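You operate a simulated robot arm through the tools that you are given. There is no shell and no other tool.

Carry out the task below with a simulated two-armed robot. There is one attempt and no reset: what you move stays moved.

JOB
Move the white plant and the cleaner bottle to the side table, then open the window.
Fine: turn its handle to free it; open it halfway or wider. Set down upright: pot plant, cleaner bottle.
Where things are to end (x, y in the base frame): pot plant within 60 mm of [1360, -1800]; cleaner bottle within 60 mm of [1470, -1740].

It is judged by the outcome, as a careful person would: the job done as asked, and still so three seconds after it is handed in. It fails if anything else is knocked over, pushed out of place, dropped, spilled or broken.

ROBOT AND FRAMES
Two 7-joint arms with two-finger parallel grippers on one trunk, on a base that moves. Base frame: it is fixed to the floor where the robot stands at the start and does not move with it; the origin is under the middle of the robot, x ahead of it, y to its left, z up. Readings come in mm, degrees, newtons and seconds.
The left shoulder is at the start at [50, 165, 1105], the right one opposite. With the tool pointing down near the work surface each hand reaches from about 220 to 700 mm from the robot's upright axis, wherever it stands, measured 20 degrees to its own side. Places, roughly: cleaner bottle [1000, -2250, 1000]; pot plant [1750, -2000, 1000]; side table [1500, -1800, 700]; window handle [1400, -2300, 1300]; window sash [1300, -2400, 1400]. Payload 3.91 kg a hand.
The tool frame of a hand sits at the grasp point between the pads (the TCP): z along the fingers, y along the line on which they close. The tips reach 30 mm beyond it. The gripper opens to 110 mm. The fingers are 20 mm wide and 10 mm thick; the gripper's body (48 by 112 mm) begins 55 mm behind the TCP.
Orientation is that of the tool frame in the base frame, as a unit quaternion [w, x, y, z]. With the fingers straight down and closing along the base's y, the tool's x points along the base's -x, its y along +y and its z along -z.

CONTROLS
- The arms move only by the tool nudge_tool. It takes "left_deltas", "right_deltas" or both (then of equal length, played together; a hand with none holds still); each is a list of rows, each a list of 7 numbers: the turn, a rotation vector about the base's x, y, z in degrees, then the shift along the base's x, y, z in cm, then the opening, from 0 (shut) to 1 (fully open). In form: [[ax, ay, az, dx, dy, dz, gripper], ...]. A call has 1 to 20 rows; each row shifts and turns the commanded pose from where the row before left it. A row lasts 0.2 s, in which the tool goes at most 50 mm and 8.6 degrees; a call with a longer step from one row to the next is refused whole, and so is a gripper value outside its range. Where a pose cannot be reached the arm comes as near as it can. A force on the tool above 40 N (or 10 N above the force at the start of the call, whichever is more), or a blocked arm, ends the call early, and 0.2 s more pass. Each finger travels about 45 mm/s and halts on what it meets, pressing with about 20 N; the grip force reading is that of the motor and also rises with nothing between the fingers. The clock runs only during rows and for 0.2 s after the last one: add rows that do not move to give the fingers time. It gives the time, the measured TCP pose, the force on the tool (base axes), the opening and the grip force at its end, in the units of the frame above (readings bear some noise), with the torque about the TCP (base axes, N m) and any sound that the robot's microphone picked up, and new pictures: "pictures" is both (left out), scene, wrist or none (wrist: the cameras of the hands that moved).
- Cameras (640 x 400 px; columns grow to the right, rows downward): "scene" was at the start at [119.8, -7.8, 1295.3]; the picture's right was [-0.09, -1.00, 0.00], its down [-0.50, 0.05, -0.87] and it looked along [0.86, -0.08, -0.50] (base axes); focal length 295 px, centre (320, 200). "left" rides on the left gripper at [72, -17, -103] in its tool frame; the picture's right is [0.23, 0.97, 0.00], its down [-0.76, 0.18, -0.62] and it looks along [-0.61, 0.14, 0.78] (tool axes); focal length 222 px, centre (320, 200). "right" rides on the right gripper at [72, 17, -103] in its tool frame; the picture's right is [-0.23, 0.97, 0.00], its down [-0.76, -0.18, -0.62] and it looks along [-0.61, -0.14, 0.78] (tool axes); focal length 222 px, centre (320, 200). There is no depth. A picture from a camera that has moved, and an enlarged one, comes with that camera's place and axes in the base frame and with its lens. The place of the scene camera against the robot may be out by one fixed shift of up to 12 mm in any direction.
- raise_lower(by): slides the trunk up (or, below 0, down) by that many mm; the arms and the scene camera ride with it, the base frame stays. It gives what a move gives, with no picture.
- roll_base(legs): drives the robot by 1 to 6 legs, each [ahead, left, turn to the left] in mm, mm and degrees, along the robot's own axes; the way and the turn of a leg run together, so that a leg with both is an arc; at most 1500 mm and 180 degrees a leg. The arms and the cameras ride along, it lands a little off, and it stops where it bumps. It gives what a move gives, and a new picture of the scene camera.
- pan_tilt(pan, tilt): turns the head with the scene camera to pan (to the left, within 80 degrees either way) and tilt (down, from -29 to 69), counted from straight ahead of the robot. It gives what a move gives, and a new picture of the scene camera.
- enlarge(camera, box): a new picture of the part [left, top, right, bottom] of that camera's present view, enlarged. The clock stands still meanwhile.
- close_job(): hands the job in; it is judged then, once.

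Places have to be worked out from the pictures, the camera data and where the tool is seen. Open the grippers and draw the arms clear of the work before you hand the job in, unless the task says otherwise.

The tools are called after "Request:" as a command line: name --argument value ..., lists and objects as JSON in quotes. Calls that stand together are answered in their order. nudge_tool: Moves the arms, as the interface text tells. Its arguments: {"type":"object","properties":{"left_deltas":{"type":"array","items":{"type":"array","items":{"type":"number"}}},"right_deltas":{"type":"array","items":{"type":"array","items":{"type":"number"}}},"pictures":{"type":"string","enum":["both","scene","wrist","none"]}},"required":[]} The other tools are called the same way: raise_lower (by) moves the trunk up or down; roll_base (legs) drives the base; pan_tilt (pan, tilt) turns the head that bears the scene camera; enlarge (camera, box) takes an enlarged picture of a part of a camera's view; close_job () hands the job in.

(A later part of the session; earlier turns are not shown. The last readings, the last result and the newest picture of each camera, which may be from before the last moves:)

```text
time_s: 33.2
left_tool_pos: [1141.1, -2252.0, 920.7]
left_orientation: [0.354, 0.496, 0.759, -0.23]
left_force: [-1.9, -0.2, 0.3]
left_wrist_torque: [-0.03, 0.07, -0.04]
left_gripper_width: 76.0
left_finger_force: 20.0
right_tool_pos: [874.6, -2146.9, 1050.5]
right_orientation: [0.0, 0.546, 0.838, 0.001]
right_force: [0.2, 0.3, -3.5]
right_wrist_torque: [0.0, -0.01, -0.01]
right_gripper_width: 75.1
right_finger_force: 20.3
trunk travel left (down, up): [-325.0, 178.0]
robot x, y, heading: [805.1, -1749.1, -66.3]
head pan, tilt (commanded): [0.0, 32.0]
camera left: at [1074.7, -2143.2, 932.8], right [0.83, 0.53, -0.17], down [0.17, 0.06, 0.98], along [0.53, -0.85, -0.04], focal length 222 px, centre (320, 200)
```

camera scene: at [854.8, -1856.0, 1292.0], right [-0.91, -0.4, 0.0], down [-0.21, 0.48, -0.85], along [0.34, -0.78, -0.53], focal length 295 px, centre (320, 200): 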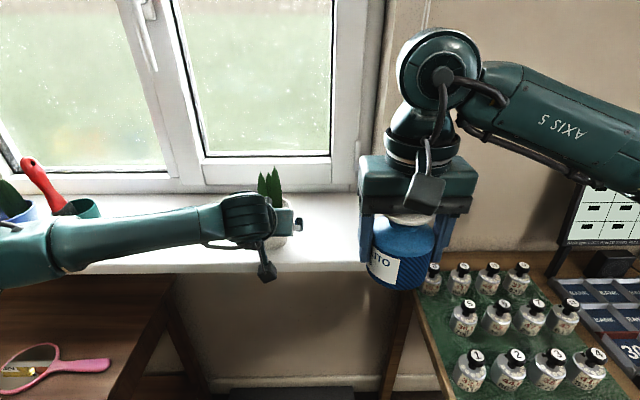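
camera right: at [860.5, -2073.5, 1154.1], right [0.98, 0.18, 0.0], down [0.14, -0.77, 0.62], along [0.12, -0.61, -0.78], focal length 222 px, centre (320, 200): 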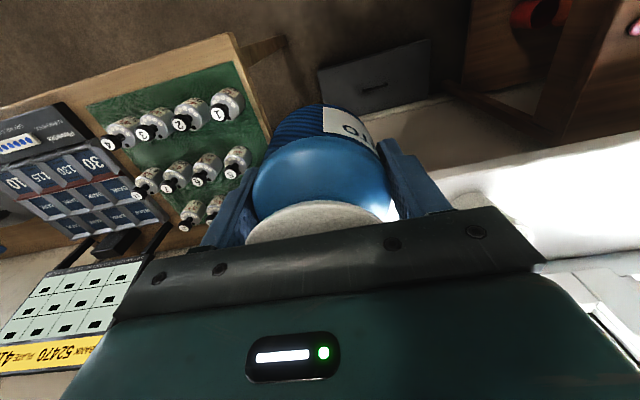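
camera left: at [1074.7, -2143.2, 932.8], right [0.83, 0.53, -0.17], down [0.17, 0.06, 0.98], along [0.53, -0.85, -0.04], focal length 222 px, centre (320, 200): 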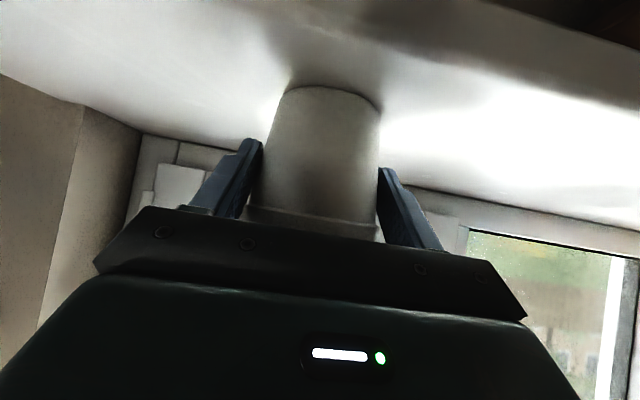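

The pot is held at 76 mm width. I lift it a little and check that it hangs straight.

Request:
nudge_tool --left_deltas '[[0, 0, 0, 0, 0, 0.5, 0.4], [0, 0, 0, 0, 0, 1.0, 0.4], [0, 0, 0, 0, 0, 1.0, 0.4], [0, 0, 0, 0, 0, 1.0, 0.4], [0, 0, 0, 0, 0, 0, 0.4]]'

Request:
enlarge --camera "scene" --box '[180, 140, 340, 240]'

```text
time_s: 34.5
left_tool_pos: [1140.3, -2252.0, 958.3]
left_orientation: [0.354, 0.495, 0.759, -0.229]
left_force: [0.5, 0.8, -3.3]
left_wrist_torque: [0.03, 0.05, 0.0]
left_gripper_width: 75.5
left_finger_force: 19.9
right_tool_pos: [875.6, -2146.5, 1049.5]
right_orientation: [0.0, 0.546, 0.838, 0.0]
right_force: [0.9, 0.2, -3.6]
right_wrist_torque: [0.02, 0.02, -0.02]
right_gripper_width: 74.9
right_finger_force: 20.1
trunk travel left (down, up): [-325.0, 178.0]
robot x, y, heading: [809.3, -1748.7, -66.2]
head pan, tilt (commanded): [0.0, 32.0]
camera scene: at [855.0, -1856.4, 1291.9], right [-0.91, -0.4, 0.0], down [-0.21, 0.49, -0.85], along [0.34, -0.78, -0.53], focal length 295 px, centre (320, 200)
camera left: at [1074.4, -2144.4, 970.2], right [0.83, 0.53, -0.17], down [0.17, 0.06, 0.98], along [0.53, -0.85, -0.04], focal length 222 px, centre (320, 200)
```

scene: 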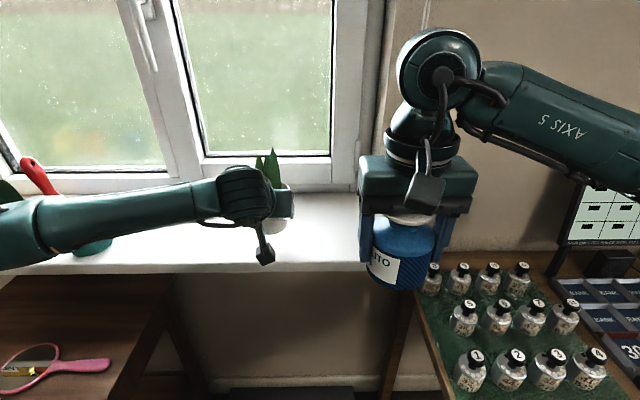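
left: 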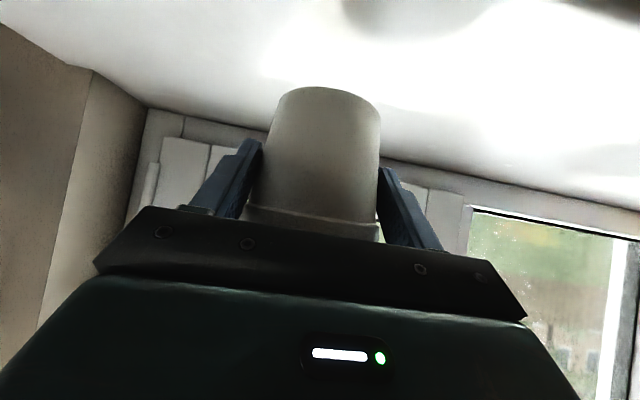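

```text
4.00 times, centred on (260, 190) of scene
camera zoom: at [855.0, -1856.4, 1291.9], right [-0.91, -0.4, 0.0], down [-0.21, 0.49, -0.85], along [0.34, -0.78, -0.53], focal length 1178 px, centre (560, 240)
```

zoom: 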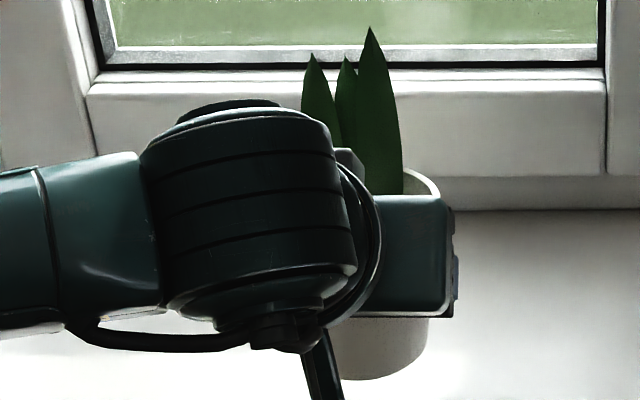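

The plant hangs upright (about 0.35 kg). I raise it further and draw it back from the sill towards the robot.

Request:
nudge_tool --left_deltas '[[0, 0, 0, 0, 0, 2.0, 0.4], [0, 0, 0, 0, 0, 2.5, 0.4], [0, 0, 0, -0.8, 1.8, 1.0, 0.4], [0, 0, 0, -1.4, 3.1, 0.5, 0.4], [0, 0, 0, -1.4, 3.1, 0.5, 0.4], [0, 0, 0, -1.4, 3.1, 0.5, 0.4], [0, 0, 0, -1.2, 2.7, 0, 0.4], [0, 0, 0, -0.6, 1.4, 0, 0.4], [0, 0, 0, 0, 0, 0, 0.4]]'

```text
time_s: 36.5
left_tool_pos: [1074.0, -2100.6, 1028.4]
left_orientation: [0.355, 0.495, 0.759, -0.23]
left_force: [-0.7, 0.1, -4.4]
left_wrist_torque: [0.06, 0.02, -0.02]
left_gripper_width: 75.9
left_finger_force: 20.2
right_tool_pos: [876.3, -2148.6, 1050.2]
right_orientation: [0.0, 0.546, 0.838, 0.0]
right_force: [0.7, -0.3, -3.2]
right_wrist_torque: [0.02, 0.05, 0.0]
right_gripper_width: 74.9
right_finger_force: 20.2
trunk travel left (down, up): [-325.0, 178.0]
robot x, y, heading: [809.8, -1747.3, -66.1]
head pan, tilt (commanded): [0.0, 32.0]
camera scene: at [855.0, -1856.3, 1291.9], right [-0.91, -0.4, 0.0], down [-0.21, 0.49, -0.85], along [0.34, -0.78, -0.53], focal length 295 px, centre (320, 200)
camera left: at [1006.7, -1992.7, 1039.6], right [0.83, 0.53, -0.17], down [0.17, 0.06, 0.98], along [0.53, -0.85, -0.04], focal length 222 px, centre (320, 200)
```

scene: 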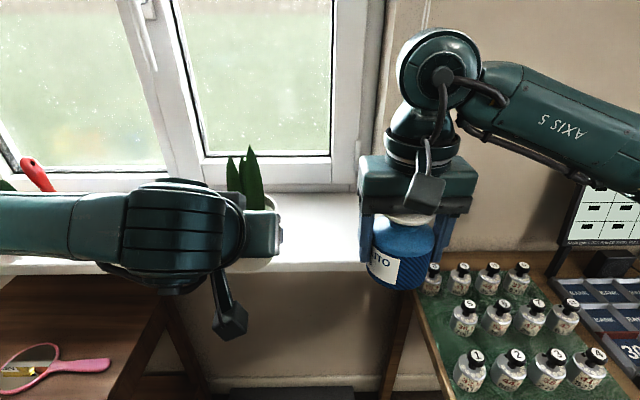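
left: 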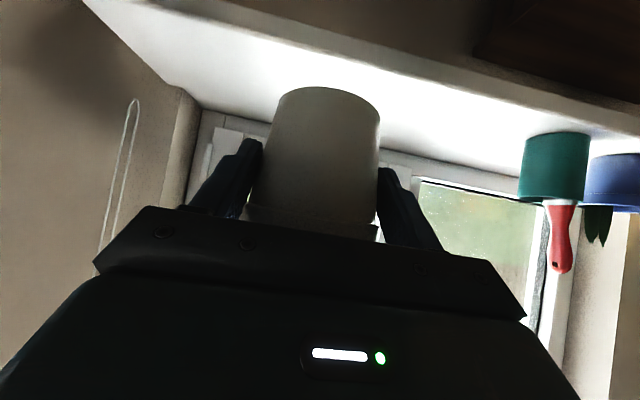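

Both objects are held and clear of the sill. I back the base away from the window, then slide left in front of the side table.

Request:
roll_base --legs '[[-353, 0, 0]]'

Request:
pan_tilt --pan 45 --tilt 30

```text
time_s: 38.7
left_tool_pos: [930.2, -1777.1, 1028.3]
left_orientation: [0.353, 0.495, 0.76, -0.23]
left_force: [0.0, 0.7, -4.0]
left_wrist_torque: [0.07, 0.04, -0.02]
left_gripper_width: 75.8
left_finger_force: 19.8
right_tool_pos: [731.7, -1822.5, 1050.8]
right_orientation: [0.0, 0.546, 0.838, 0.0]
right_force: [0.3, 0.5, -2.8]
right_wrist_torque: [0.02, 0.02, 0.02]
right_gripper_width: 74.9
right_finger_force: 20.2
trunk travel left (down, up): [-325.0, 178.0]
robot x, y, heading: [664.7, -1425.0, -66.1]
head pan, tilt (commanded): [0.0, 32.0]
camera scene: at [712.1, -1532.7, 1292.0], right [-0.91, -0.4, 0.0], down [-0.21, 0.48, -0.85], along [0.34, -0.78, -0.53], focal length 295 px, centre (320, 200)
```

scene: 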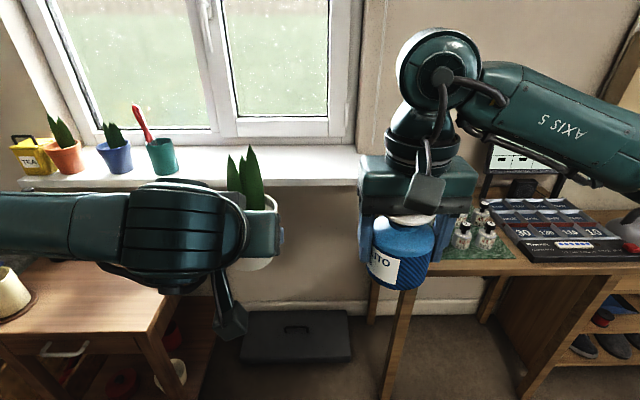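

```text
time_s: 39.9
left_tool_pos: [930.7, -1776.9, 1027.8]
left_orientation: [0.355, 0.495, 0.759, -0.23]
left_force: [-0.3, -0.7, -4.5]
left_wrist_torque: [0.08, 0.05, 0.01]
left_gripper_width: 75.5
left_finger_force: 20.0
right_tool_pos: [731.9, -1824.4, 1050.8]
right_orientation: [0.0, 0.547, 0.837, 0.0]
right_force: [0.1, 0.2, -2.1]
right_wrist_torque: [0.03, 0.0, 0.0]
right_gripper_width: 74.7
right_finger_force: 20.1
trunk travel left (down, up): [-325.0, 178.0]
robot x, y, heading: [664.9, -1421.3, -66.2]
head pan, tilt (commanded): [45.0, 30.0]
camera scene: at [760.4, -1483.9, 1295.1], right [-0.36, -0.93, 0.0], down [-0.47, 0.18, -0.87], along [0.81, -0.31, -0.5], focal length 295 px, centre (320, 200)
```

scene: 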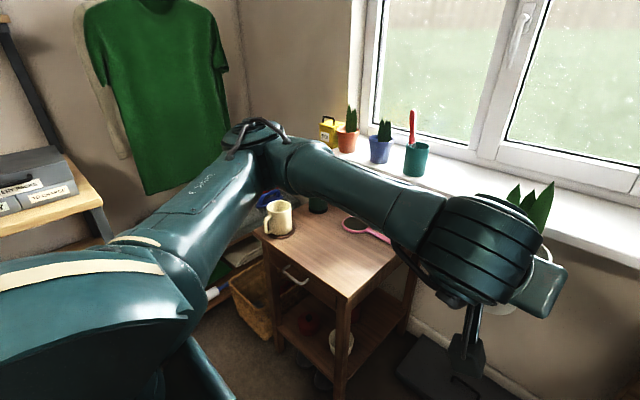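

The left elbow reaches far left, and a green shirt hangs on that side, so I will keep the base from going too far left. I enlarge the table view to fix its height, corner and the objects on it.

Request:
enlarge --camera "scene" --box '[220, 170, 460, 320]'

Request:
enlarge --camera "scene" --box '[0, 100, 320, 300]'

```text
2.67 times, centred on (340, 245) of scene
camera zoom: at [760.4, -1483.9, 1295.1], right [-0.36, -0.93, 0.0], down [-0.47, 0.18, -0.87], along [0.81, -0.31, -0.5], focal length 786 px, centre (267, 80)
```

zoom: 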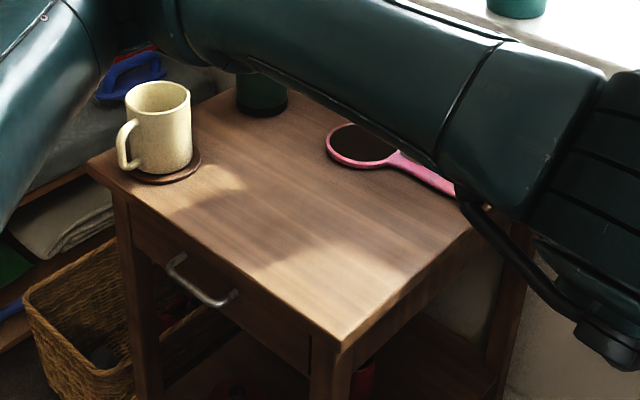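

```text
2.00 times, centred on (160, 200) of scene
camera zoom: at [760.4, -1483.9, 1295.1], right [-0.36, -0.93, 0.0], down [-0.47, 0.18, -0.87], along [0.81, -0.31, -0.5], focal length 589 px, centre (640, 200)
```

zoom: 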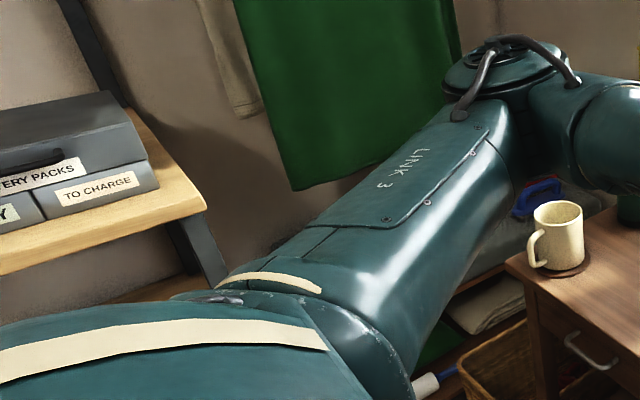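

Triangulating its corner from two views puts the table top at z≈637 (not 700), front edge about 70–75 mm in front of the targets; mug ≈(1636,-1669), brush and flask are well behind. I slide left and turn 9° so the right hand can set the bottle down while the left elbow stays away from shirt and bench.

Request:
roll_base --legs '[[20, 300, 0], [0, 172, 9]]'

Request:
pan_tilt --pan 0 --tilt 45

```text
time_s: 44.8
left_tool_pos: [1415.5, -1549.7, 1027.8]
left_orientation: [0.371, 0.436, 0.795, -0.203]
left_force: [0.3, 1.0, -5.0]
left_wrist_torque: [0.02, 0.05, -0.02]
left_gripper_width: 75.6
left_finger_force: 20.3
right_tool_pos: [1226.0, -1625.4, 1049.5]
right_orientation: [0.0, 0.481, 0.877, 0.0]
right_force: [0.0, 0.8, -2.8]
right_wrist_torque: [0.03, 0.02, -0.02]
right_gripper_width: 74.9
right_finger_force: 19.9
trunk travel left (down, up): [-325.0, 178.0]
robot x, y, heading: [1099.2, -1239.9, -57.6]
head pan, tilt (commanded): [45.0, 30.0]
camera scene: at [1203.4, -1285.0, 1295.1], right [-0.22, -0.98, 0.0], down [-0.49, 0.11, -0.87], along [0.85, -0.19, -0.5], focal length 295 px, centre (320, 200)
```

scene: 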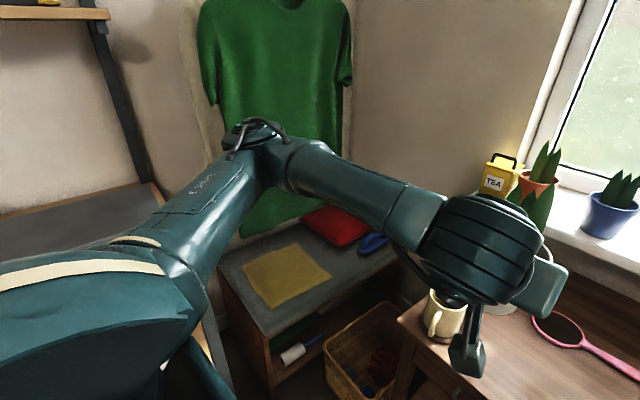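

```text
time_s: 46.0
left_tool_pos: [1414.9, -1549.8, 1028.7]
left_orientation: [0.371, 0.436, 0.795, -0.202]
left_force: [-0.8, 0.2, -3.6]
left_wrist_torque: [0.08, 0.08, -0.01]
left_gripper_width: 75.8
left_finger_force: 19.8
right_tool_pos: [1225.7, -1625.8, 1049.7]
right_orientation: [0.0, 0.481, 0.877, 0.0]
right_force: [-0.3, -0.1, -4.1]
right_wrist_torque: [-0.01, 0.01, -0.02]
right_gripper_width: 75.0
right_finger_force: 19.7
trunk travel left (down, up): [-325.0, 178.0]
robot x, y, heading: [1100.0, -1241.8, -57.3]
head pan, tilt (commanded): [0.0, 45.0]
camera scene: at [1158.5, -1334.1, 1272.5], right [-0.84, -0.54, 0.0], down [-0.38, 0.6, -0.71], along [0.38, -0.6, -0.71], focal length 295 px, centre (320, 200)
```

scene: 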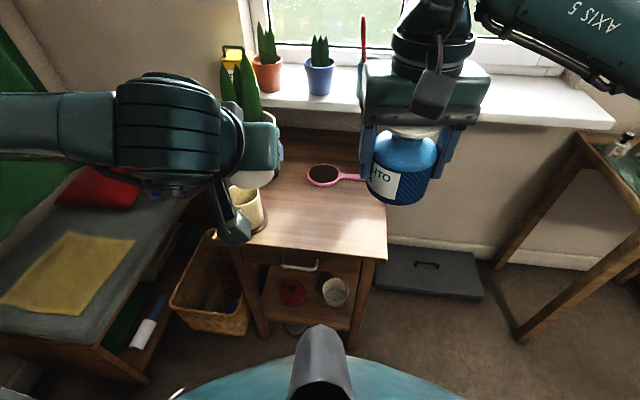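

Now in front of the table, robot at (1100,-1241), heading -57.4°. I pull the left hand with the plant back and aside so the right hand can work freely, then lower the trunk by 180 mm.

Request:
nudge_tool --left_deltas '[[0, 0, 0, 0.3, 2.0, 1.2, 0.4], [0, 0, 0, 0.3, 2.2, 1.2, 0.4], [0, 0, 0, 0.4, 2.2, 1.2, 0.4], [0, 0, 0, 0.4, 2.2, 1.2, 0.4], [0, 0, 0, 0.2, 1.9, 1.2, 0.4], [0, 0, 0, 0, 0, 0, 0.4]]' --pictures "scene"

Request:
raise_lower --by -180

```text
time_s: 47.4
left_tool_pos: [1437.0, -1472.3, 1101.4]
left_orientation: [0.37, 0.436, 0.795, -0.201]
left_force: [-0.6, -0.4, -4.6]
left_wrist_torque: [0.08, 0.05, 0.03]
left_gripper_width: 75.5
left_finger_force: 19.8
left hand out of reach, approached as far as the arm can: row 3, 4, 5
right_tool_pos: [1226.6, -1626.2, 1050.6]
right_orientation: [0.0, 0.481, 0.877, -0.001]
right_force: [-1.4, 0.1, -3.7]
right_wrist_torque: [-0.02, -0.01, 0.0]
right_gripper_width: 74.8
right_finger_force: 19.7
trunk travel left (down, up): [-325.0, 178.0]
robot x, y, heading: [1096.0, -1239.8, -57.3]
head pan, tilt (commanded): [0.0, 45.0]
camera scene: at [1158.5, -1334.1, 1272.5], right [-0.84, -0.54, 0.0], down [-0.38, 0.6, -0.71], along [0.38, -0.6, -0.71], focal length 295 px, centre (320, 200)
```

scene: 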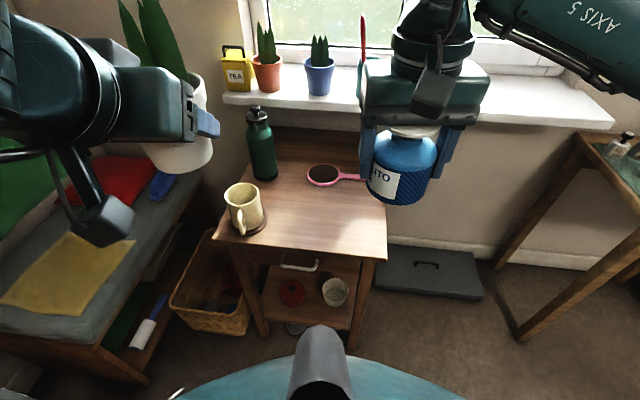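

```text
time_s: 49.4
left_tool_pos: [1435.2, -1472.6, 920.5]
left_orientation: [0.369, 0.437, 0.795, -0.202]
left_force: [-0.2, -0.6, -3.9]
left_wrist_torque: [0.06, 0.05, 0.0]
left_gripper_width: 75.6
left_finger_force: 20.1
right_tool_pos: [1226.1, -1623.9, 870.1]
right_orientation: [0.0, 0.482, 0.876, 0.0]
right_force: [-0.4, 0.2, -2.5]
right_wrist_torque: [-0.04, 0.02, 0.0]
right_gripper_width: 75.0
right_finger_force: 20.1
trunk travel left (down, up): [-145.0, 358.0]
robot x, y, heading: [1098.8, -1241.9, -57.3]
head pan, tilt (commanded): [0.0, 45.0]
```

The trunk is down 180 mm; the right hand is at z≈870 with the bottle's bottom at about 818. I carry the bottle horizontally to above its target (1470,-1740).

Request:
nudge_tool --right_deltas '[[0, 0, 0, 2.4, -1.1, 0, 0.4], [0, 0, 0, 3.5, -1.65, 0, 0.4], [0, 0, 0, 3.5, -1.65, 0, 0.4], [0, 0, 0, 3.5, -1.65, 0, 0.4], [0, 0, 0, 3.5, -1.65, 0, 0.4], [0, 0, 0, 3.5, -1.65, 0, 0.4], [0, 0, 0, 3.0, -1.4, 0, 0.4], [0, 0, 0, 1.5, -0.8, 0, 0.4], [0, 0, 0, 0, 0, 0, 0.4]]'

```text
time_s: 51.4
left_tool_pos: [1437.2, -1473.7, 920.8]
left_orientation: [0.37, 0.436, 0.795, -0.202]
left_force: [-0.3, 0.2, -4.2]
left_wrist_torque: [0.05, 0.04, 0.0]
left_gripper_width: 75.3
left_finger_force: 19.9
right_tool_pos: [1435.9, -1728.0, 866.4]
right_orientation: [0.0, 0.481, 0.877, 0.0]
right_force: [0.3, -0.3, -3.6]
right_wrist_torque: [0.03, -0.01, 0.03]
right_gripper_width: 75.0
right_finger_force: 19.8
right hand out of reach, approached as far as the arm can: row 7, 8
trunk travel left (down, up): [-145.0, 358.0]
robot x, y, heading: [1100.1, -1241.9, -57.2]
head pan, tilt (commanded): [0.0, 45.0]
camera scene: at [1158.6, -1334.0, 1092.5], right [-0.84, -0.54, 0.0], down [-0.38, 0.6, -0.71], along [0.38, -0.6, -0.71], focal length 295 px, centre (320, 200)
camera right: at [1410.3, -1657.4, 969.3], right [0.94, 0.33, 0.0], down [0.26, -0.74, 0.62], along [0.21, -0.59, -0.78], focal length 222 px, centre (320, 200)
```

scene: 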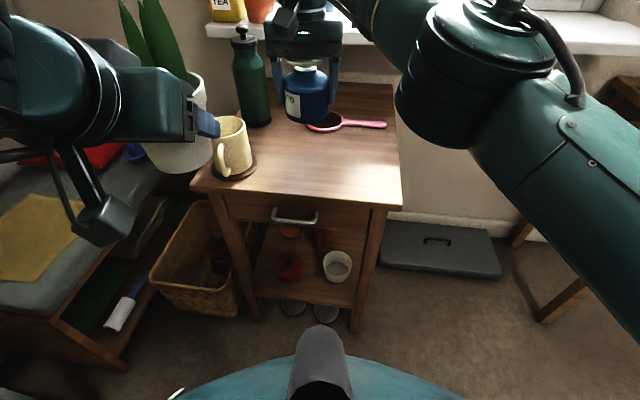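
right: 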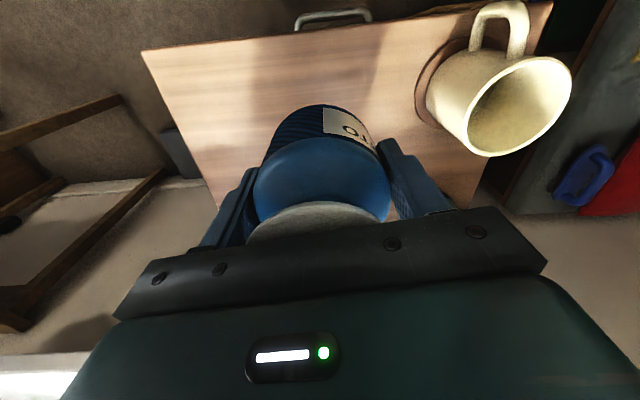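

The right arm hit its reach limit short of the target at (1436,-1728). The table front is still well ahead of the base, so I creep the base 60 mm forward.

Request:
roll_base --legs '[[60, 0, 0]]'

Request:
nudge_tool --right_deltas '[[0, 0, 0, 0, 0, 0, 0.4], [0, 0, 0, 0, 0, 0, 0.4]]'

```text
time_s: 52.3
left_tool_pos: [1469.6, -1525.4, 920.1]
left_orientation: [0.37, 0.436, 0.795, -0.201]
left_force: [0.3, -0.2, -4.1]
left_wrist_torque: [0.03, 0.04, 0.0]
left_gripper_width: 75.7
left_finger_force: 20.2
right_tool_pos: [1468.1, -1779.9, 866.7]
right_orientation: [0.0, 0.481, 0.877, 0.0]
right_force: [0.7, 0.4, -3.1]
right_wrist_torque: [0.0, -0.02, 0.02]
right_gripper_width: 75.1
right_finger_force: 20.1
trunk travel left (down, up): [-145.0, 358.0]
robot x, y, heading: [1133.8, -1293.8, -57.5]
head pan, tilt (commanded): [0.0, 45.0]
camera scene: at [1191.5, -1385.5, 1092.4], right [-0.84, -0.54, 0.0], down [-0.38, 0.6, -0.71], along [0.38, -0.6, -0.71], focal length 295 px, centre (320, 200)
```

scene: 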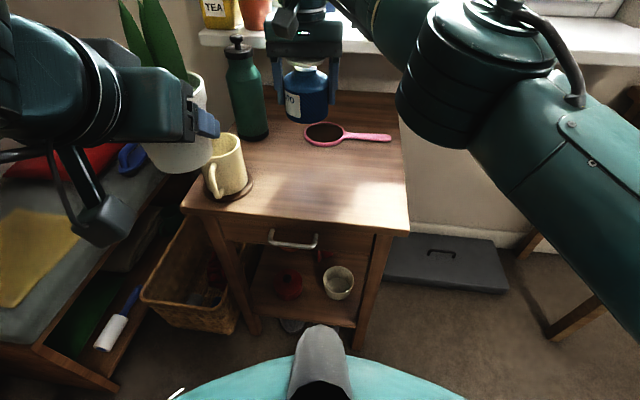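

```text
time_s: 52.9
left_tool_pos: [1468.8, -1524.0, 919.9]
left_orientation: [0.37, 0.436, 0.795, -0.202]
left_force: [-0.5, 0.6, -3.9]
left_wrist_torque: [0.1, 0.07, 0.01]
left_gripper_width: 75.5
left_finger_force: 20.3
right_tool_pos: [1467.2, -1778.9, 864.2]
right_orientation: [0.0, 0.481, 0.877, 0.0]
right_force: [-0.2, -0.1, -3.3]
right_wrist_torque: [0.03, 0.04, -0.01]
right_gripper_width: 75.0
right_finger_force: 20.4
trunk travel left (down, up): [-145.0, 358.0]
robot x, y, heading: [1128.4, -1293.5, -57.8]
head pan, tilt (commanded): [0.0, 45.0]
camera scene: at [1191.4, -1385.4, 1092.5], right [-0.84, -0.54, 0.0], down [-0.38, 0.6, -0.71], along [0.38, -0.6, -0.71], focal length 295 px, centre (320, 200)
camera right: at [1443.4, -1708.6, 969.1], right [0.94, 0.33, 0.0], down [0.26, -0.74, 0.62], along [0.21, -0.59, -0.78], focal length 222 px, centre (320, 200)
```

scene: 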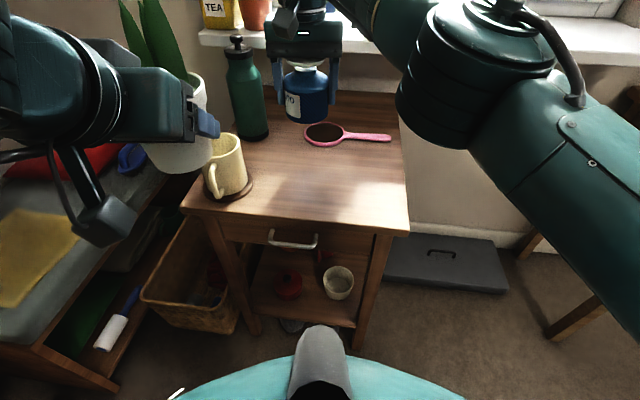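
right: 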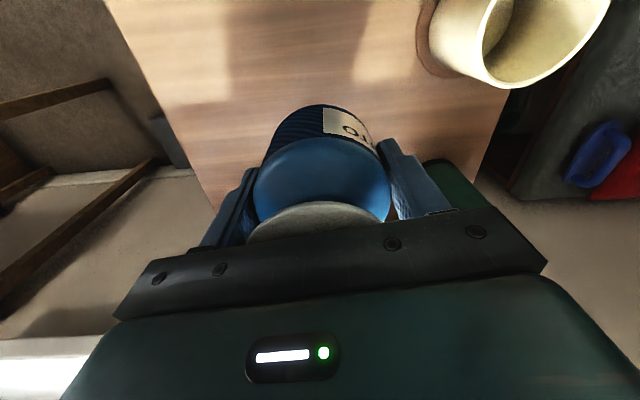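

A zero move shows the hand holds at (1467,-1779,864). The target projects onto a clear spot right of the mug; I move to (1473,-1748) and descend to just above the table.

Request:
nudge_tool --right_deltas '[[0, 0, 0, 0.3, 1.5, -1.0, 0.4], [0, 0, 0, 0.3, 1.6, -2.0, 0.4], [0, 0, 0, 0, 0, -3.0, 0.4], [0, 0, 0, 0, 0, -3.0, 0.4], [0, 0, 0, 0, 0, -3.0, 0.4], [0, 0, 0, 0, 0, -1.5, 0.4], [0, 0, 0, 0, 0, 0, 0.4]]'

```text
time_s: 54.5
left_tool_pos: [1469.5, -1525.0, 920.1]
left_orientation: [0.369, 0.437, 0.795, -0.201]
left_force: [-0.4, -0.1, -3.9]
left_wrist_torque: [0.05, 0.05, 0.0]
left_gripper_width: 75.8
left_finger_force: 20.4
right_tool_pos: [1475.6, -1748.4, 730.6]
right_orientation: [0.0, 0.48, 0.877, 0.0]
right_force: [-0.5, 0.2, -3.8]
right_wrist_torque: [0.05, 0.01, -0.01]
right_gripper_width: 74.8
right_finger_force: 20.3
trunk travel left (down, up): [-145.0, 358.0]
robot x, y, heading: [1133.4, -1291.8, -57.4]
head pan, tilt (commanded): [0.0, 45.0]
camera scene: at [1191.4, -1385.4, 1092.5], right [-0.84, -0.54, 0.0], down [-0.38, 0.6, -0.71], along [0.38, -0.6, -0.71], focal length 295 px, centre (320, 200)
camera right: at [1449.6, -1677.7, 835.6], right [0.94, 0.33, 0.0], down [0.26, -0.74, 0.62], along [0.21, -0.59, -0.78], focal length 222 px, centre (320, 200)
```

scene: 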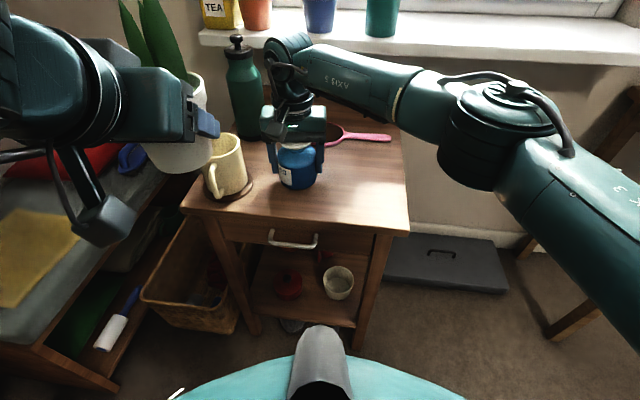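
right: 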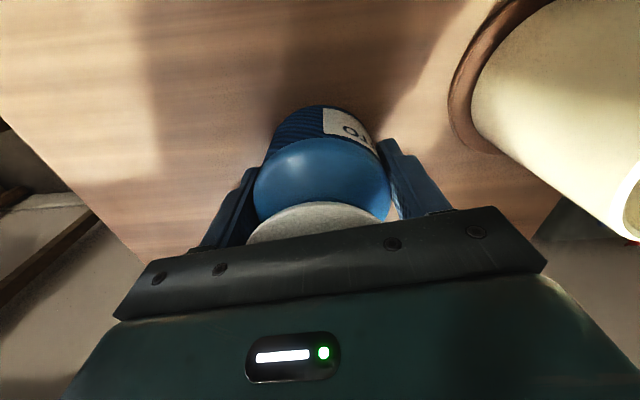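

The bottle is about 20–30 mm above the table, well clear of the mug. I lower it in small steps, watching the vertical force.

Request:
nudge_tool --right_deltas '[[0, 0, 0, 0, 0, -1.0, 0.4], [0, 0, 0, 0, 0, -1.0, 0.4], [0, 0, 0, 0, 0, 0, 0.4]]' --pictures "wrist"

Request:
nudge_tool --right_deltas '[[0, 0, 0, 0, 0, -0.5, 0.4], [0, 0, 0, 0, 0, 0, 0.4]]' --pictures "none"

Request:
enlarge --camera "scene" --box '[200, 100, 360, 220]'

```text
time_s: 55.3
left_tool_pos: [1469.4, -1522.5, 922.2]
left_orientation: [0.371, 0.436, 0.795, -0.202]
left_force: [1.0, -0.2, -4.0]
left_wrist_torque: [0.07, 0.03, -0.02]
left_gripper_width: 75.6
left_finger_force: 20.0
right_tool_pos: [1474.1, -1747.6, 714.9]
right_orientation: [0.005, 0.481, 0.877, 0.0]
right_force: [4.8, -1.3, 28.6]
right_wrist_torque: [-0.12, -0.24, -0.02]
right_gripper_width: 75.5
right_finger_force: 19.8
trunk travel left (down, up): [-145.0, 358.0]
robot x, y, heading: [1128.5, -1294.6, -57.6]
head pan, tilt (commanded): [0.0, 45.0]
camera right: at [1448.3, -1676.1, 818.7], right [0.94, 0.33, 0.0], down [0.26, -0.73, 0.63], along [0.21, -0.59, -0.78], focal length 222 px, centre (320, 200)
```

right: 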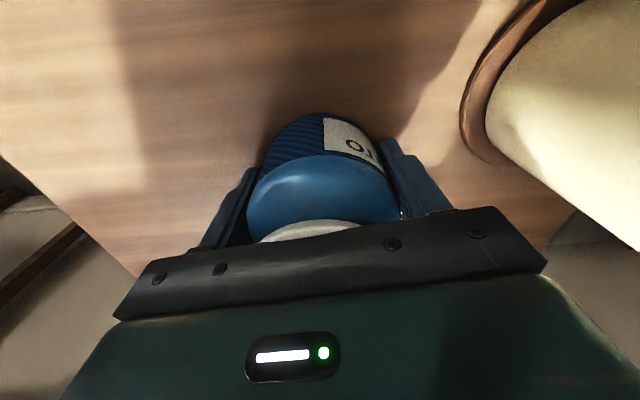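

```text
time_s: 55.9
left_tool_pos: [1467.4, -1523.3, 921.9]
left_orientation: [0.371, 0.436, 0.795, -0.202]
left_force: [-0.1, -1.0, -3.7]
left_wrist_torque: [0.05, 0.04, -0.01]
left_gripper_width: 75.6
left_finger_force: 20.2
right_tool_pos: [1473.2, -1746.2, 713.1]
right_orientation: [0.005, 0.481, 0.877, -0.002]
right_force: [2.2, -0.7, 40.4]
right_wrist_torque: [0.08, 0.11, -0.01]
right_gripper_width: 75.6
right_finger_force: 20.2
trunk travel left (down, up): [-145.0, 358.0]
robot x, y, heading: [1130.5, -1293.9, -57.5]
head pan, tilt (commanded): [0.0, 45.0]
```

```text
3.33 times, centred on (280, 160) of scene
camera zoom: at [1189.5, -1382.9, 1093.1], right [-0.84, -0.54, 0.0], down [-0.38, 0.59, -0.71], along [0.38, -0.6, -0.7], focal length 982 px, centre (453, 333)
```

zoom: 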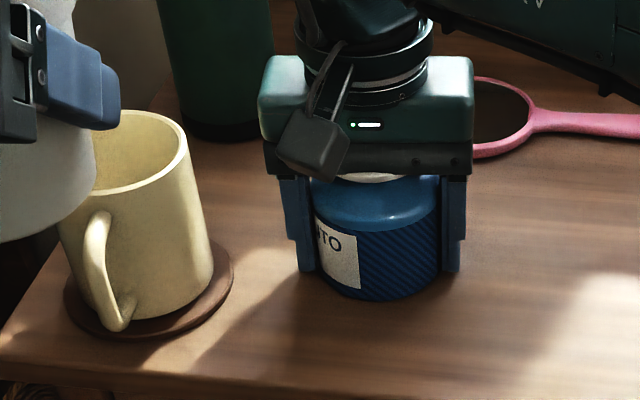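

The bottle has met the table (about 40 N pressing). I ease up a few millimetres to take the pressure off before releasing.

Request:
nudge_tool --right_deltas '[[0, 0, 0, 0, 0, 0.3, 0.4], [0, 0, 0, 0, 0, 0, 0.4]]' --pictures "wrist"

```text
time_s: 56.5
left_tool_pos: [1468.2, -1523.4, 921.9]
left_orientation: [0.372, 0.435, 0.795, -0.202]
left_force: [0.6, -0.8, -4.2]
left_wrist_torque: [0.05, 0.05, 0.04]
left_gripper_width: 75.5
left_finger_force: 19.8
right_tool_pos: [1474.6, -1746.0, 712.2]
right_orientation: [0.003, 0.481, 0.877, -0.002]
right_force: [-1.4, 2.8, 30.0]
right_wrist_torque: [-0.26, -0.38, -0.02]
right_gripper_width: 75.2
right_finger_force: 20.5
trunk travel left (down, up): [-145.0, 358.0]
robot x, y, heading: [1129.8, -1293.8, -57.8]
head pan, tilt (commanded): [0.0, 45.0]
camera right: at [1448.6, -1676.0, 816.1], right [0.94, 0.33, 0.0], down [0.26, -0.73, 0.63], along [0.21, -0.59, -0.78], focal length 222 px, centre (320, 200)
```

right: 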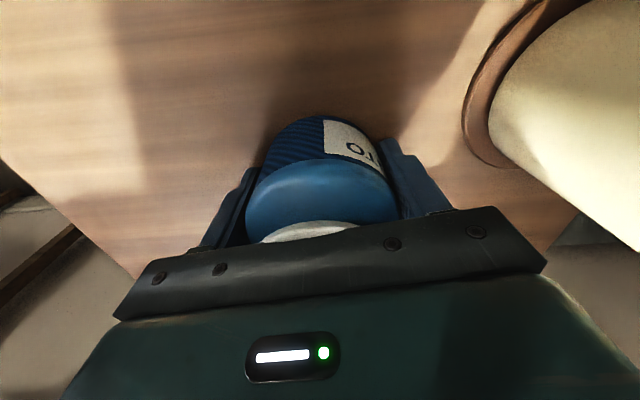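

Force is still 30 N because the arm was pressed in; the bottle slid a little up in the grip until its cap met the palm, so the table is near z≈668. I raise a bit more.

Request:
nudge_tool --right_deltas '[[0, 0, 0, 0, 0, 0.4, 0.4], [0, 0, 0, 0, 0, 0, 0.4]]' --pictures "none"

```text
time_s: 57.1
left_tool_pos: [1468.7, -1524.7, 921.1]
left_orientation: [0.371, 0.436, 0.795, -0.201]
left_force: [-0.5, -0.1, -4.3]
left_wrist_torque: [0.0, 0.05, 0.01]
left_gripper_width: 75.4
left_finger_force: 20.1
right_tool_pos: [1475.3, -1747.3, 713.4]
right_orientation: [0.0, 0.481, 0.877, -0.001]
right_force: [-0.3, -1.8, 12.4]
right_wrist_torque: [-0.47, -0.49, -0.05]
right_gripper_width: 75.0
right_finger_force: 19.9
trunk travel left (down, up): [-145.0, 358.0]
robot x, y, heading: [1133.6, -1291.6, -57.4]
head pan, tilt (commanded): [0.0, 45.0]
```

Request:
nudge_tool --right_deltas '[[0, 0, 0, 0, 0, 0.3, 0.4], [0, 0, 0, 0, 0, 0, 0.4]]' --pictures "wrist"

```text
time_s: 57.7
left_tool_pos: [1469.2, -1524.8, 920.3]
left_orientation: [0.369, 0.436, 0.796, -0.201]
left_force: [-0.6, 1.4, -4.4]
left_wrist_torque: [0.08, 0.03, -0.02]
left_gripper_width: 75.7
left_finger_force: 20.4
right_tool_pos: [1473.3, -1747.7, 713.4]
right_orientation: [-0.002, 0.481, 0.877, 0.0]
right_force: [0.9, -0.7, -4.3]
right_wrist_torque: [0.04, 0.02, -0.01]
right_gripper_width: 75.4
right_finger_force: 20.3
trunk travel left (down, up): [-145.0, 358.0]
robot x, y, heading: [1133.8, -1291.7, -57.4]
head pan, tilt (commanded): [0.0, 45.0]
camera right: at [1448.9, -1677.8, 817.6], right [0.94, 0.33, 0.0], down [0.26, -0.74, 0.62], along [0.2, -0.59, -0.78], focal length 222 px, centre (320, 200)
```

right: 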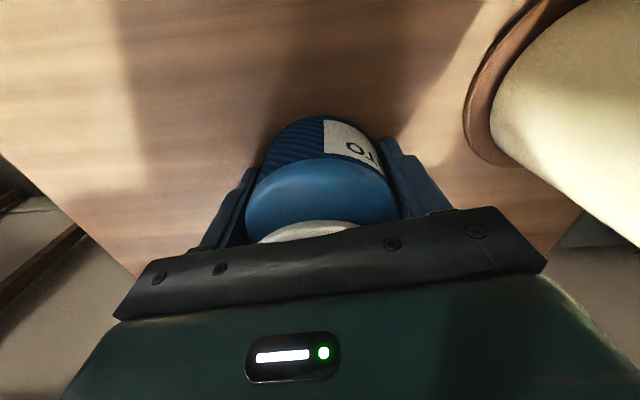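

The force reads just the bottle's weight again, so it is hovering within a millimetre of the table. I lower 1–2 mm and open the fingers.

Request:
nudge_tool --right_deltas '[[0, 0, 0, 0, 0, -0.15, 0.4], [0, 0, 0, 0, 0, 0, 0.75], [0, 0, 0, 0, 0, 0, 0.85], [0, 0, 0, 0, 0, 0, 1], [0, 0, 0, 0, 0, 0, 1]]'

Request:
enlarge --camera "scene" --box '[200, 100, 360, 220]'

```text
time_s: 58.9
left_tool_pos: [1468.3, -1523.2, 920.2]
left_orientation: [0.37, 0.436, 0.795, -0.201]
left_force: [-0.4, 0.1, -3.5]
left_wrist_torque: [0.03, 0.05, -0.03]
left_gripper_width: 75.3
left_finger_force: 20.2
right_tool_pos: [1473.3, -1748.3, 714.7]
right_orientation: [0.0, 0.481, 0.877, 0.0]
right_force: [-0.4, -0.8, 6.2]
right_wrist_torque: [0.02, -0.02, -0.01]
right_gripper_width: 110.0
right_finger_force: 0.1
trunk travel left (down, up): [-145.0, 358.0]
robot x, y, heading: [1133.9, -1292.6, -57.7]
head pan, tilt (commanded): [0.0, 45.0]
camera scene: at [1190.9, -1384.9, 1092.6], right [-0.84, -0.54, 0.0], down [-0.38, 0.6, -0.71], along [0.38, -0.6, -0.71], focal length 295 px, centre (320, 200)
camera right: at [1449.2, -1677.1, 818.0], right [0.94, 0.33, 0.0], down [0.26, -0.74, 0.62], along [0.21, -0.59, -0.78], focal length 222 px, centre (320, 200)
```

scene: 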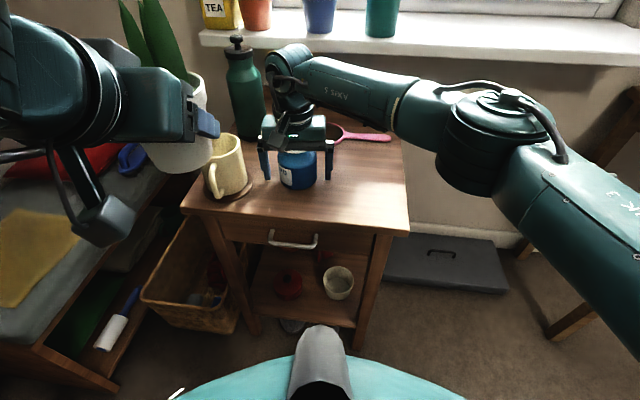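
right: 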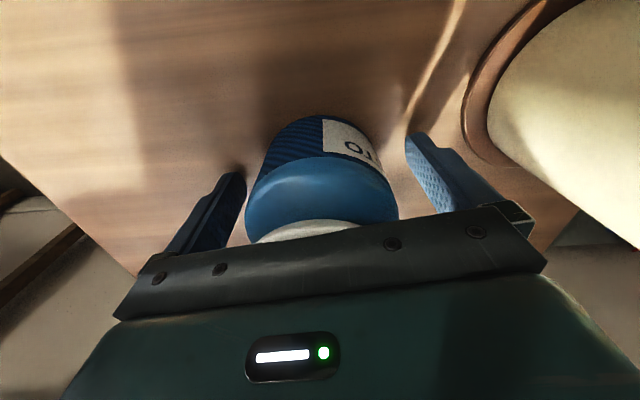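

```text
3.33 times, centred on (280, 160) of scene
camera zoom: at [1190.9, -1384.9, 1092.6], right [-0.84, -0.54, 0.0], down [-0.38, 0.6, -0.71], along [0.38, -0.6, -0.71], focal length 982 px, centre (453, 333)
```

zoom: 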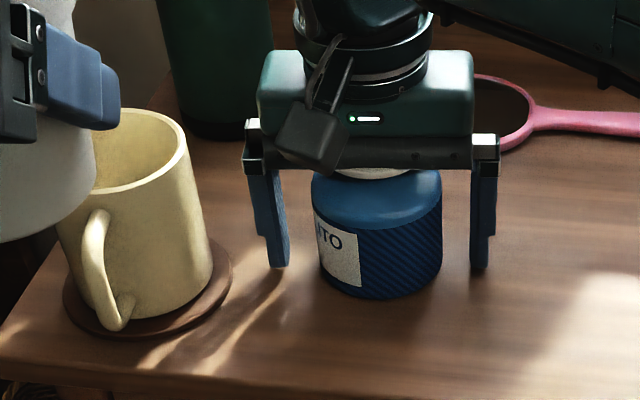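

The bottle stands on the table with fingers open. I lift the right hand straight up and then draw it back.

Request:
nudge_tool --right_deltas '[[0, 0, 0, 0, 0, 0.5, 1], [0, 0, 0, 0, 0, 2.0, 1], [0, 0, 0, 0, 0, 3.0, 1], [0, 0, 0, 0, 0, 4.0, 1], [0, 0, 0, 0, 0, 4.0, 1], [0, 0, 0, -0.5, 0.5, 3.0, 1], [0, 0, 0, -2.5, 2.0, 0, 1], [0, 0, 0, -3.0, 2.4, 0, 1], [0, 0, 0, -3.0, 2.4, 0, 1], [0, 0, 0, -3.0, 2.0, 0, 1], [0, 0, 0, -3.0, 1.5, 0, 1], [0, 0, 0, -3.0, 1.0, 0, 1], [0, 0, 0, 0, 0, 0, 1]]'

Request:
enlarge --camera "scene" --box '[180, 90, 420, 240]'

```text
time_s: 61.7
left_tool_pos: [1468.8, -1523.7, 921.0]
left_orientation: [0.37, 0.437, 0.795, -0.202]
left_force: [-0.3, -0.3, -3.4]
left_wrist_torque: [0.09, 0.04, -0.01]
left_gripper_width: 75.3
left_finger_force: 19.7
right_tool_pos: [1294.1, -1631.4, 877.4]
right_orientation: [-0.001, 0.481, 0.876, 0.0]
right_force: [-0.1, -0.4, -0.2]
right_wrist_torque: [0.01, 0.0, 0.01]
right_gripper_width: 109.9
right_finger_force: 0.0
trunk travel left (down, up): [-145.0, 358.0]
robot x, y, heading: [1135.3, -1292.8, -57.6]
head pan, tilt (commanded): [0.0, 45.0]
camera scene: at [1191.1, -1385.2, 1092.5], right [-0.84, -0.54, 0.0], down [-0.38, 0.6, -0.71], along [0.38, -0.6, -0.71], focal length 295 px, centre (320, 200)
camera right: at [1269.0, -1561.8, 981.5], right [0.94, 0.33, 0.0], down [0.26, -0.74, 0.62], along [0.21, -0.59, -0.78], focal length 222 px, centre (320, 200)
```

scene: 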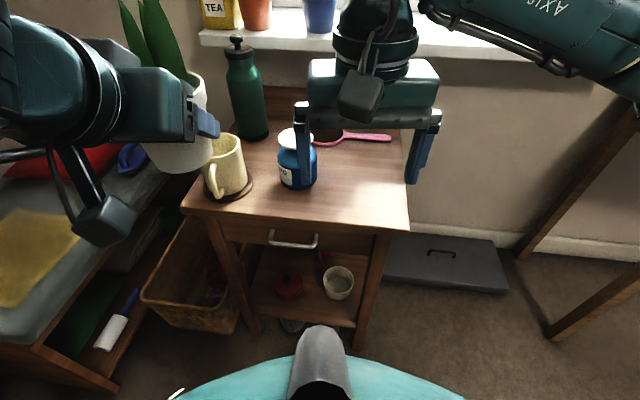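
right: 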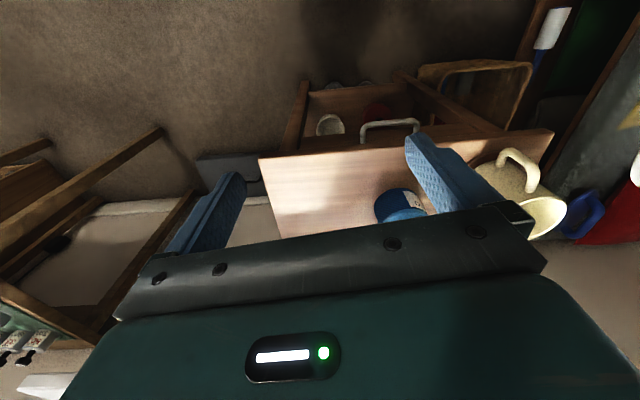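

```text
2.67 times, centred on (300, 165) of scene
camera zoom: at [1191.1, -1385.2, 1092.5], right [-0.84, -0.54, 0.0], down [-0.38, 0.6, -0.71], along [0.38, -0.6, -0.71], focal length 786 px, centre (373, 293)
```

zoom: 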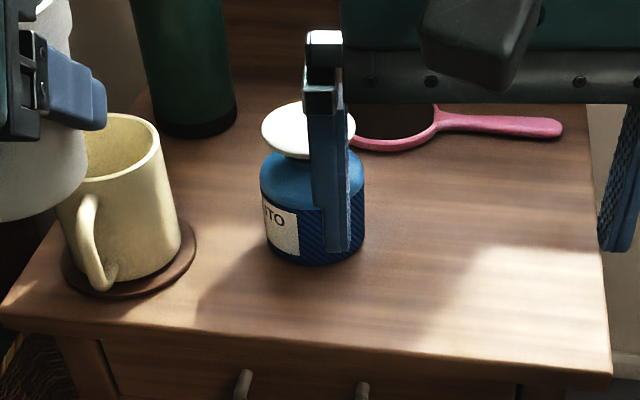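

The bottle stands upright at about (1473,-1748). Next I shift the base back-right so the left hand faces the plant's target.

Request:
roll_base --legs '[[-71, -161, 0]]'

```text
time_s: 63.8
left_tool_pos: [1299.5, -1548.0, 919.7]
left_orientation: [0.37, 0.435, 0.796, -0.201]
left_force: [-0.1, 0.1, -3.3]
left_wrist_torque: [0.07, 0.07, -0.01]
left_gripper_width: 75.6
left_finger_force: 20.0
right_tool_pos: [1125.7, -1658.0, 876.8]
right_orientation: [0.001, 0.478, 0.878, -0.001]
right_force: [0.0, 0.1, 1.0]
right_wrist_torque: [0.01, -0.01, -0.01]
right_gripper_width: 109.9
right_finger_force: 0.2
trunk travel left (down, up): [-145.0, 358.0]
robot x, y, heading: [957.3, -1319.7, -57.1]
head pan, tilt (commanded): [0.0, 45.0]
camera scene: at [1020.8, -1411.0, 1092.5], right [-0.84, -0.54, 0.0], down [-0.38, 0.59, -0.71], along [0.38, -0.59, -0.71], focal length 295 px, centre (320, 200)
```

scene: 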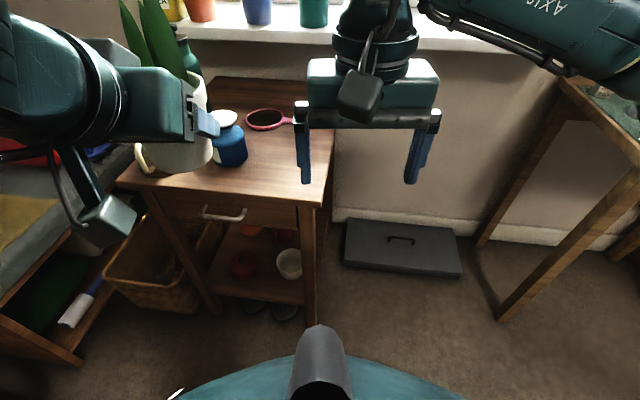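

I move the right hand out of the way while the left carries the plant horizontally to above its target.

Request:
nudge_tool --right_deltas '[[0, 0, 0, -3.3, 0.4, 0, 1], [0, 0, 0, -3.3, 0.4, 0, 1], [0, 0, 0, -3.3, 0.4, 0, 1], [0, 0, 0, 0, 0, 0, 1], [0, 0, 0, 0, 0, 0, 1], [0, 0, 0, 0, 0, 0, 1], [0, 0, 0, 0, 0, 0, 1], [0, 0, 0, 0, 0, 0, 1], [0, 0, 0, 0, 0, 0, 1], [0, 0, 0, 0, 0, 0, 1]]' --left_deltas '[[0, 0, 0, 0, 0, 0, 0.4], [0, 0, 0, 0.4, -2.0, 0, 0.4], [0, 0, 0, 0.6, -3.3, 0, 0.4], [0, 0, 0, 0.6, -3.3, 0, 0.4], [0, 0, 0, 0.7, -3.3, 0, 0.4], [0, 0, 0, 0.6, -3.3, 0, 0.4], [0, 0, 0, 0.6, -3.3, 0, 0.4], [0, 0, 0, 0.6, -3.3, 0, 0.4], [0, 0, 0, 0.4, -2.5, 0, 0.4], [0, 0, 0, 0, 0, 0, 0.4]]'

```text
time_s: 66.0
left_tool_pos: [1344.3, -1790.6, 923.7]
left_orientation: [0.37, 0.435, 0.796, -0.2]
left_force: [0.1, 1.3, -4.2]
left_wrist_torque: [0.03, 0.02, -0.01]
left_gripper_width: 75.4
left_finger_force: 19.8
right_tool_pos: [1023.7, -1645.1, 879.9]
right_orientation: [0.0, 0.478, 0.878, 0.0]
right_force: [0.8, 0.3, -1.0]
right_wrist_torque: [0.03, 0.03, 0.01]
right_gripper_width: 109.8
right_finger_force: 0.1
trunk travel left (down, up): [-145.0, 358.0]
robot x, y, heading: [960.0, -1318.7, -57.3]
head pan, tilt (commanded): [0.0, 45.0]
camera scene: at [1020.8, -1411.1, 1092.5], right [-0.84, -0.54, 0.0], down [-0.38, 0.59, -0.71], along [0.38, -0.59, -0.71], focal length 295 px, centre (320, 200)
camera right: at [998.5, -1575.8, 983.6], right [0.94, 0.34, 0.0], down [0.26, -0.74, 0.62], along [0.21, -0.59, -0.78], focal length 222 px, centre (320, 200)
camera left: at [1261.8, -1694.7, 934.0], right [0.74, 0.65, -0.17], down [0.16, 0.08, 0.98], along [0.66, -0.75, -0.04], focal length 222 px, centre (320, 200)
```

scene: 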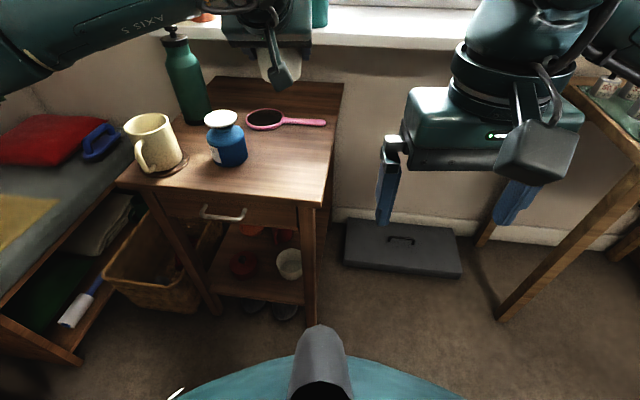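
right: 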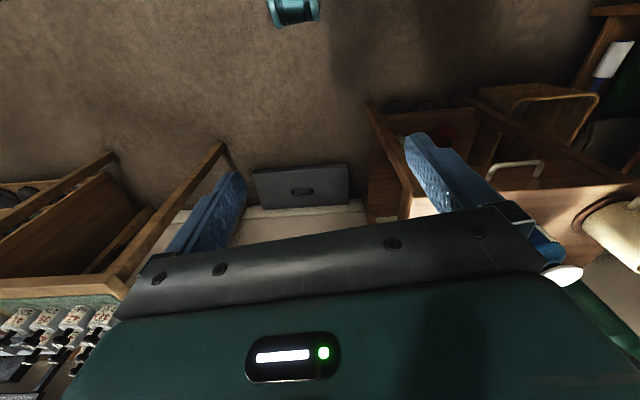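
left: 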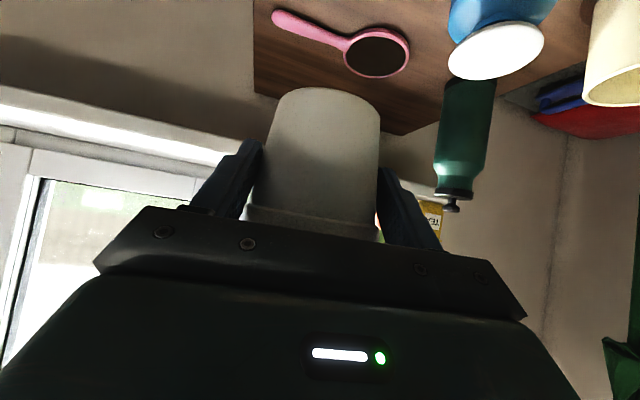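

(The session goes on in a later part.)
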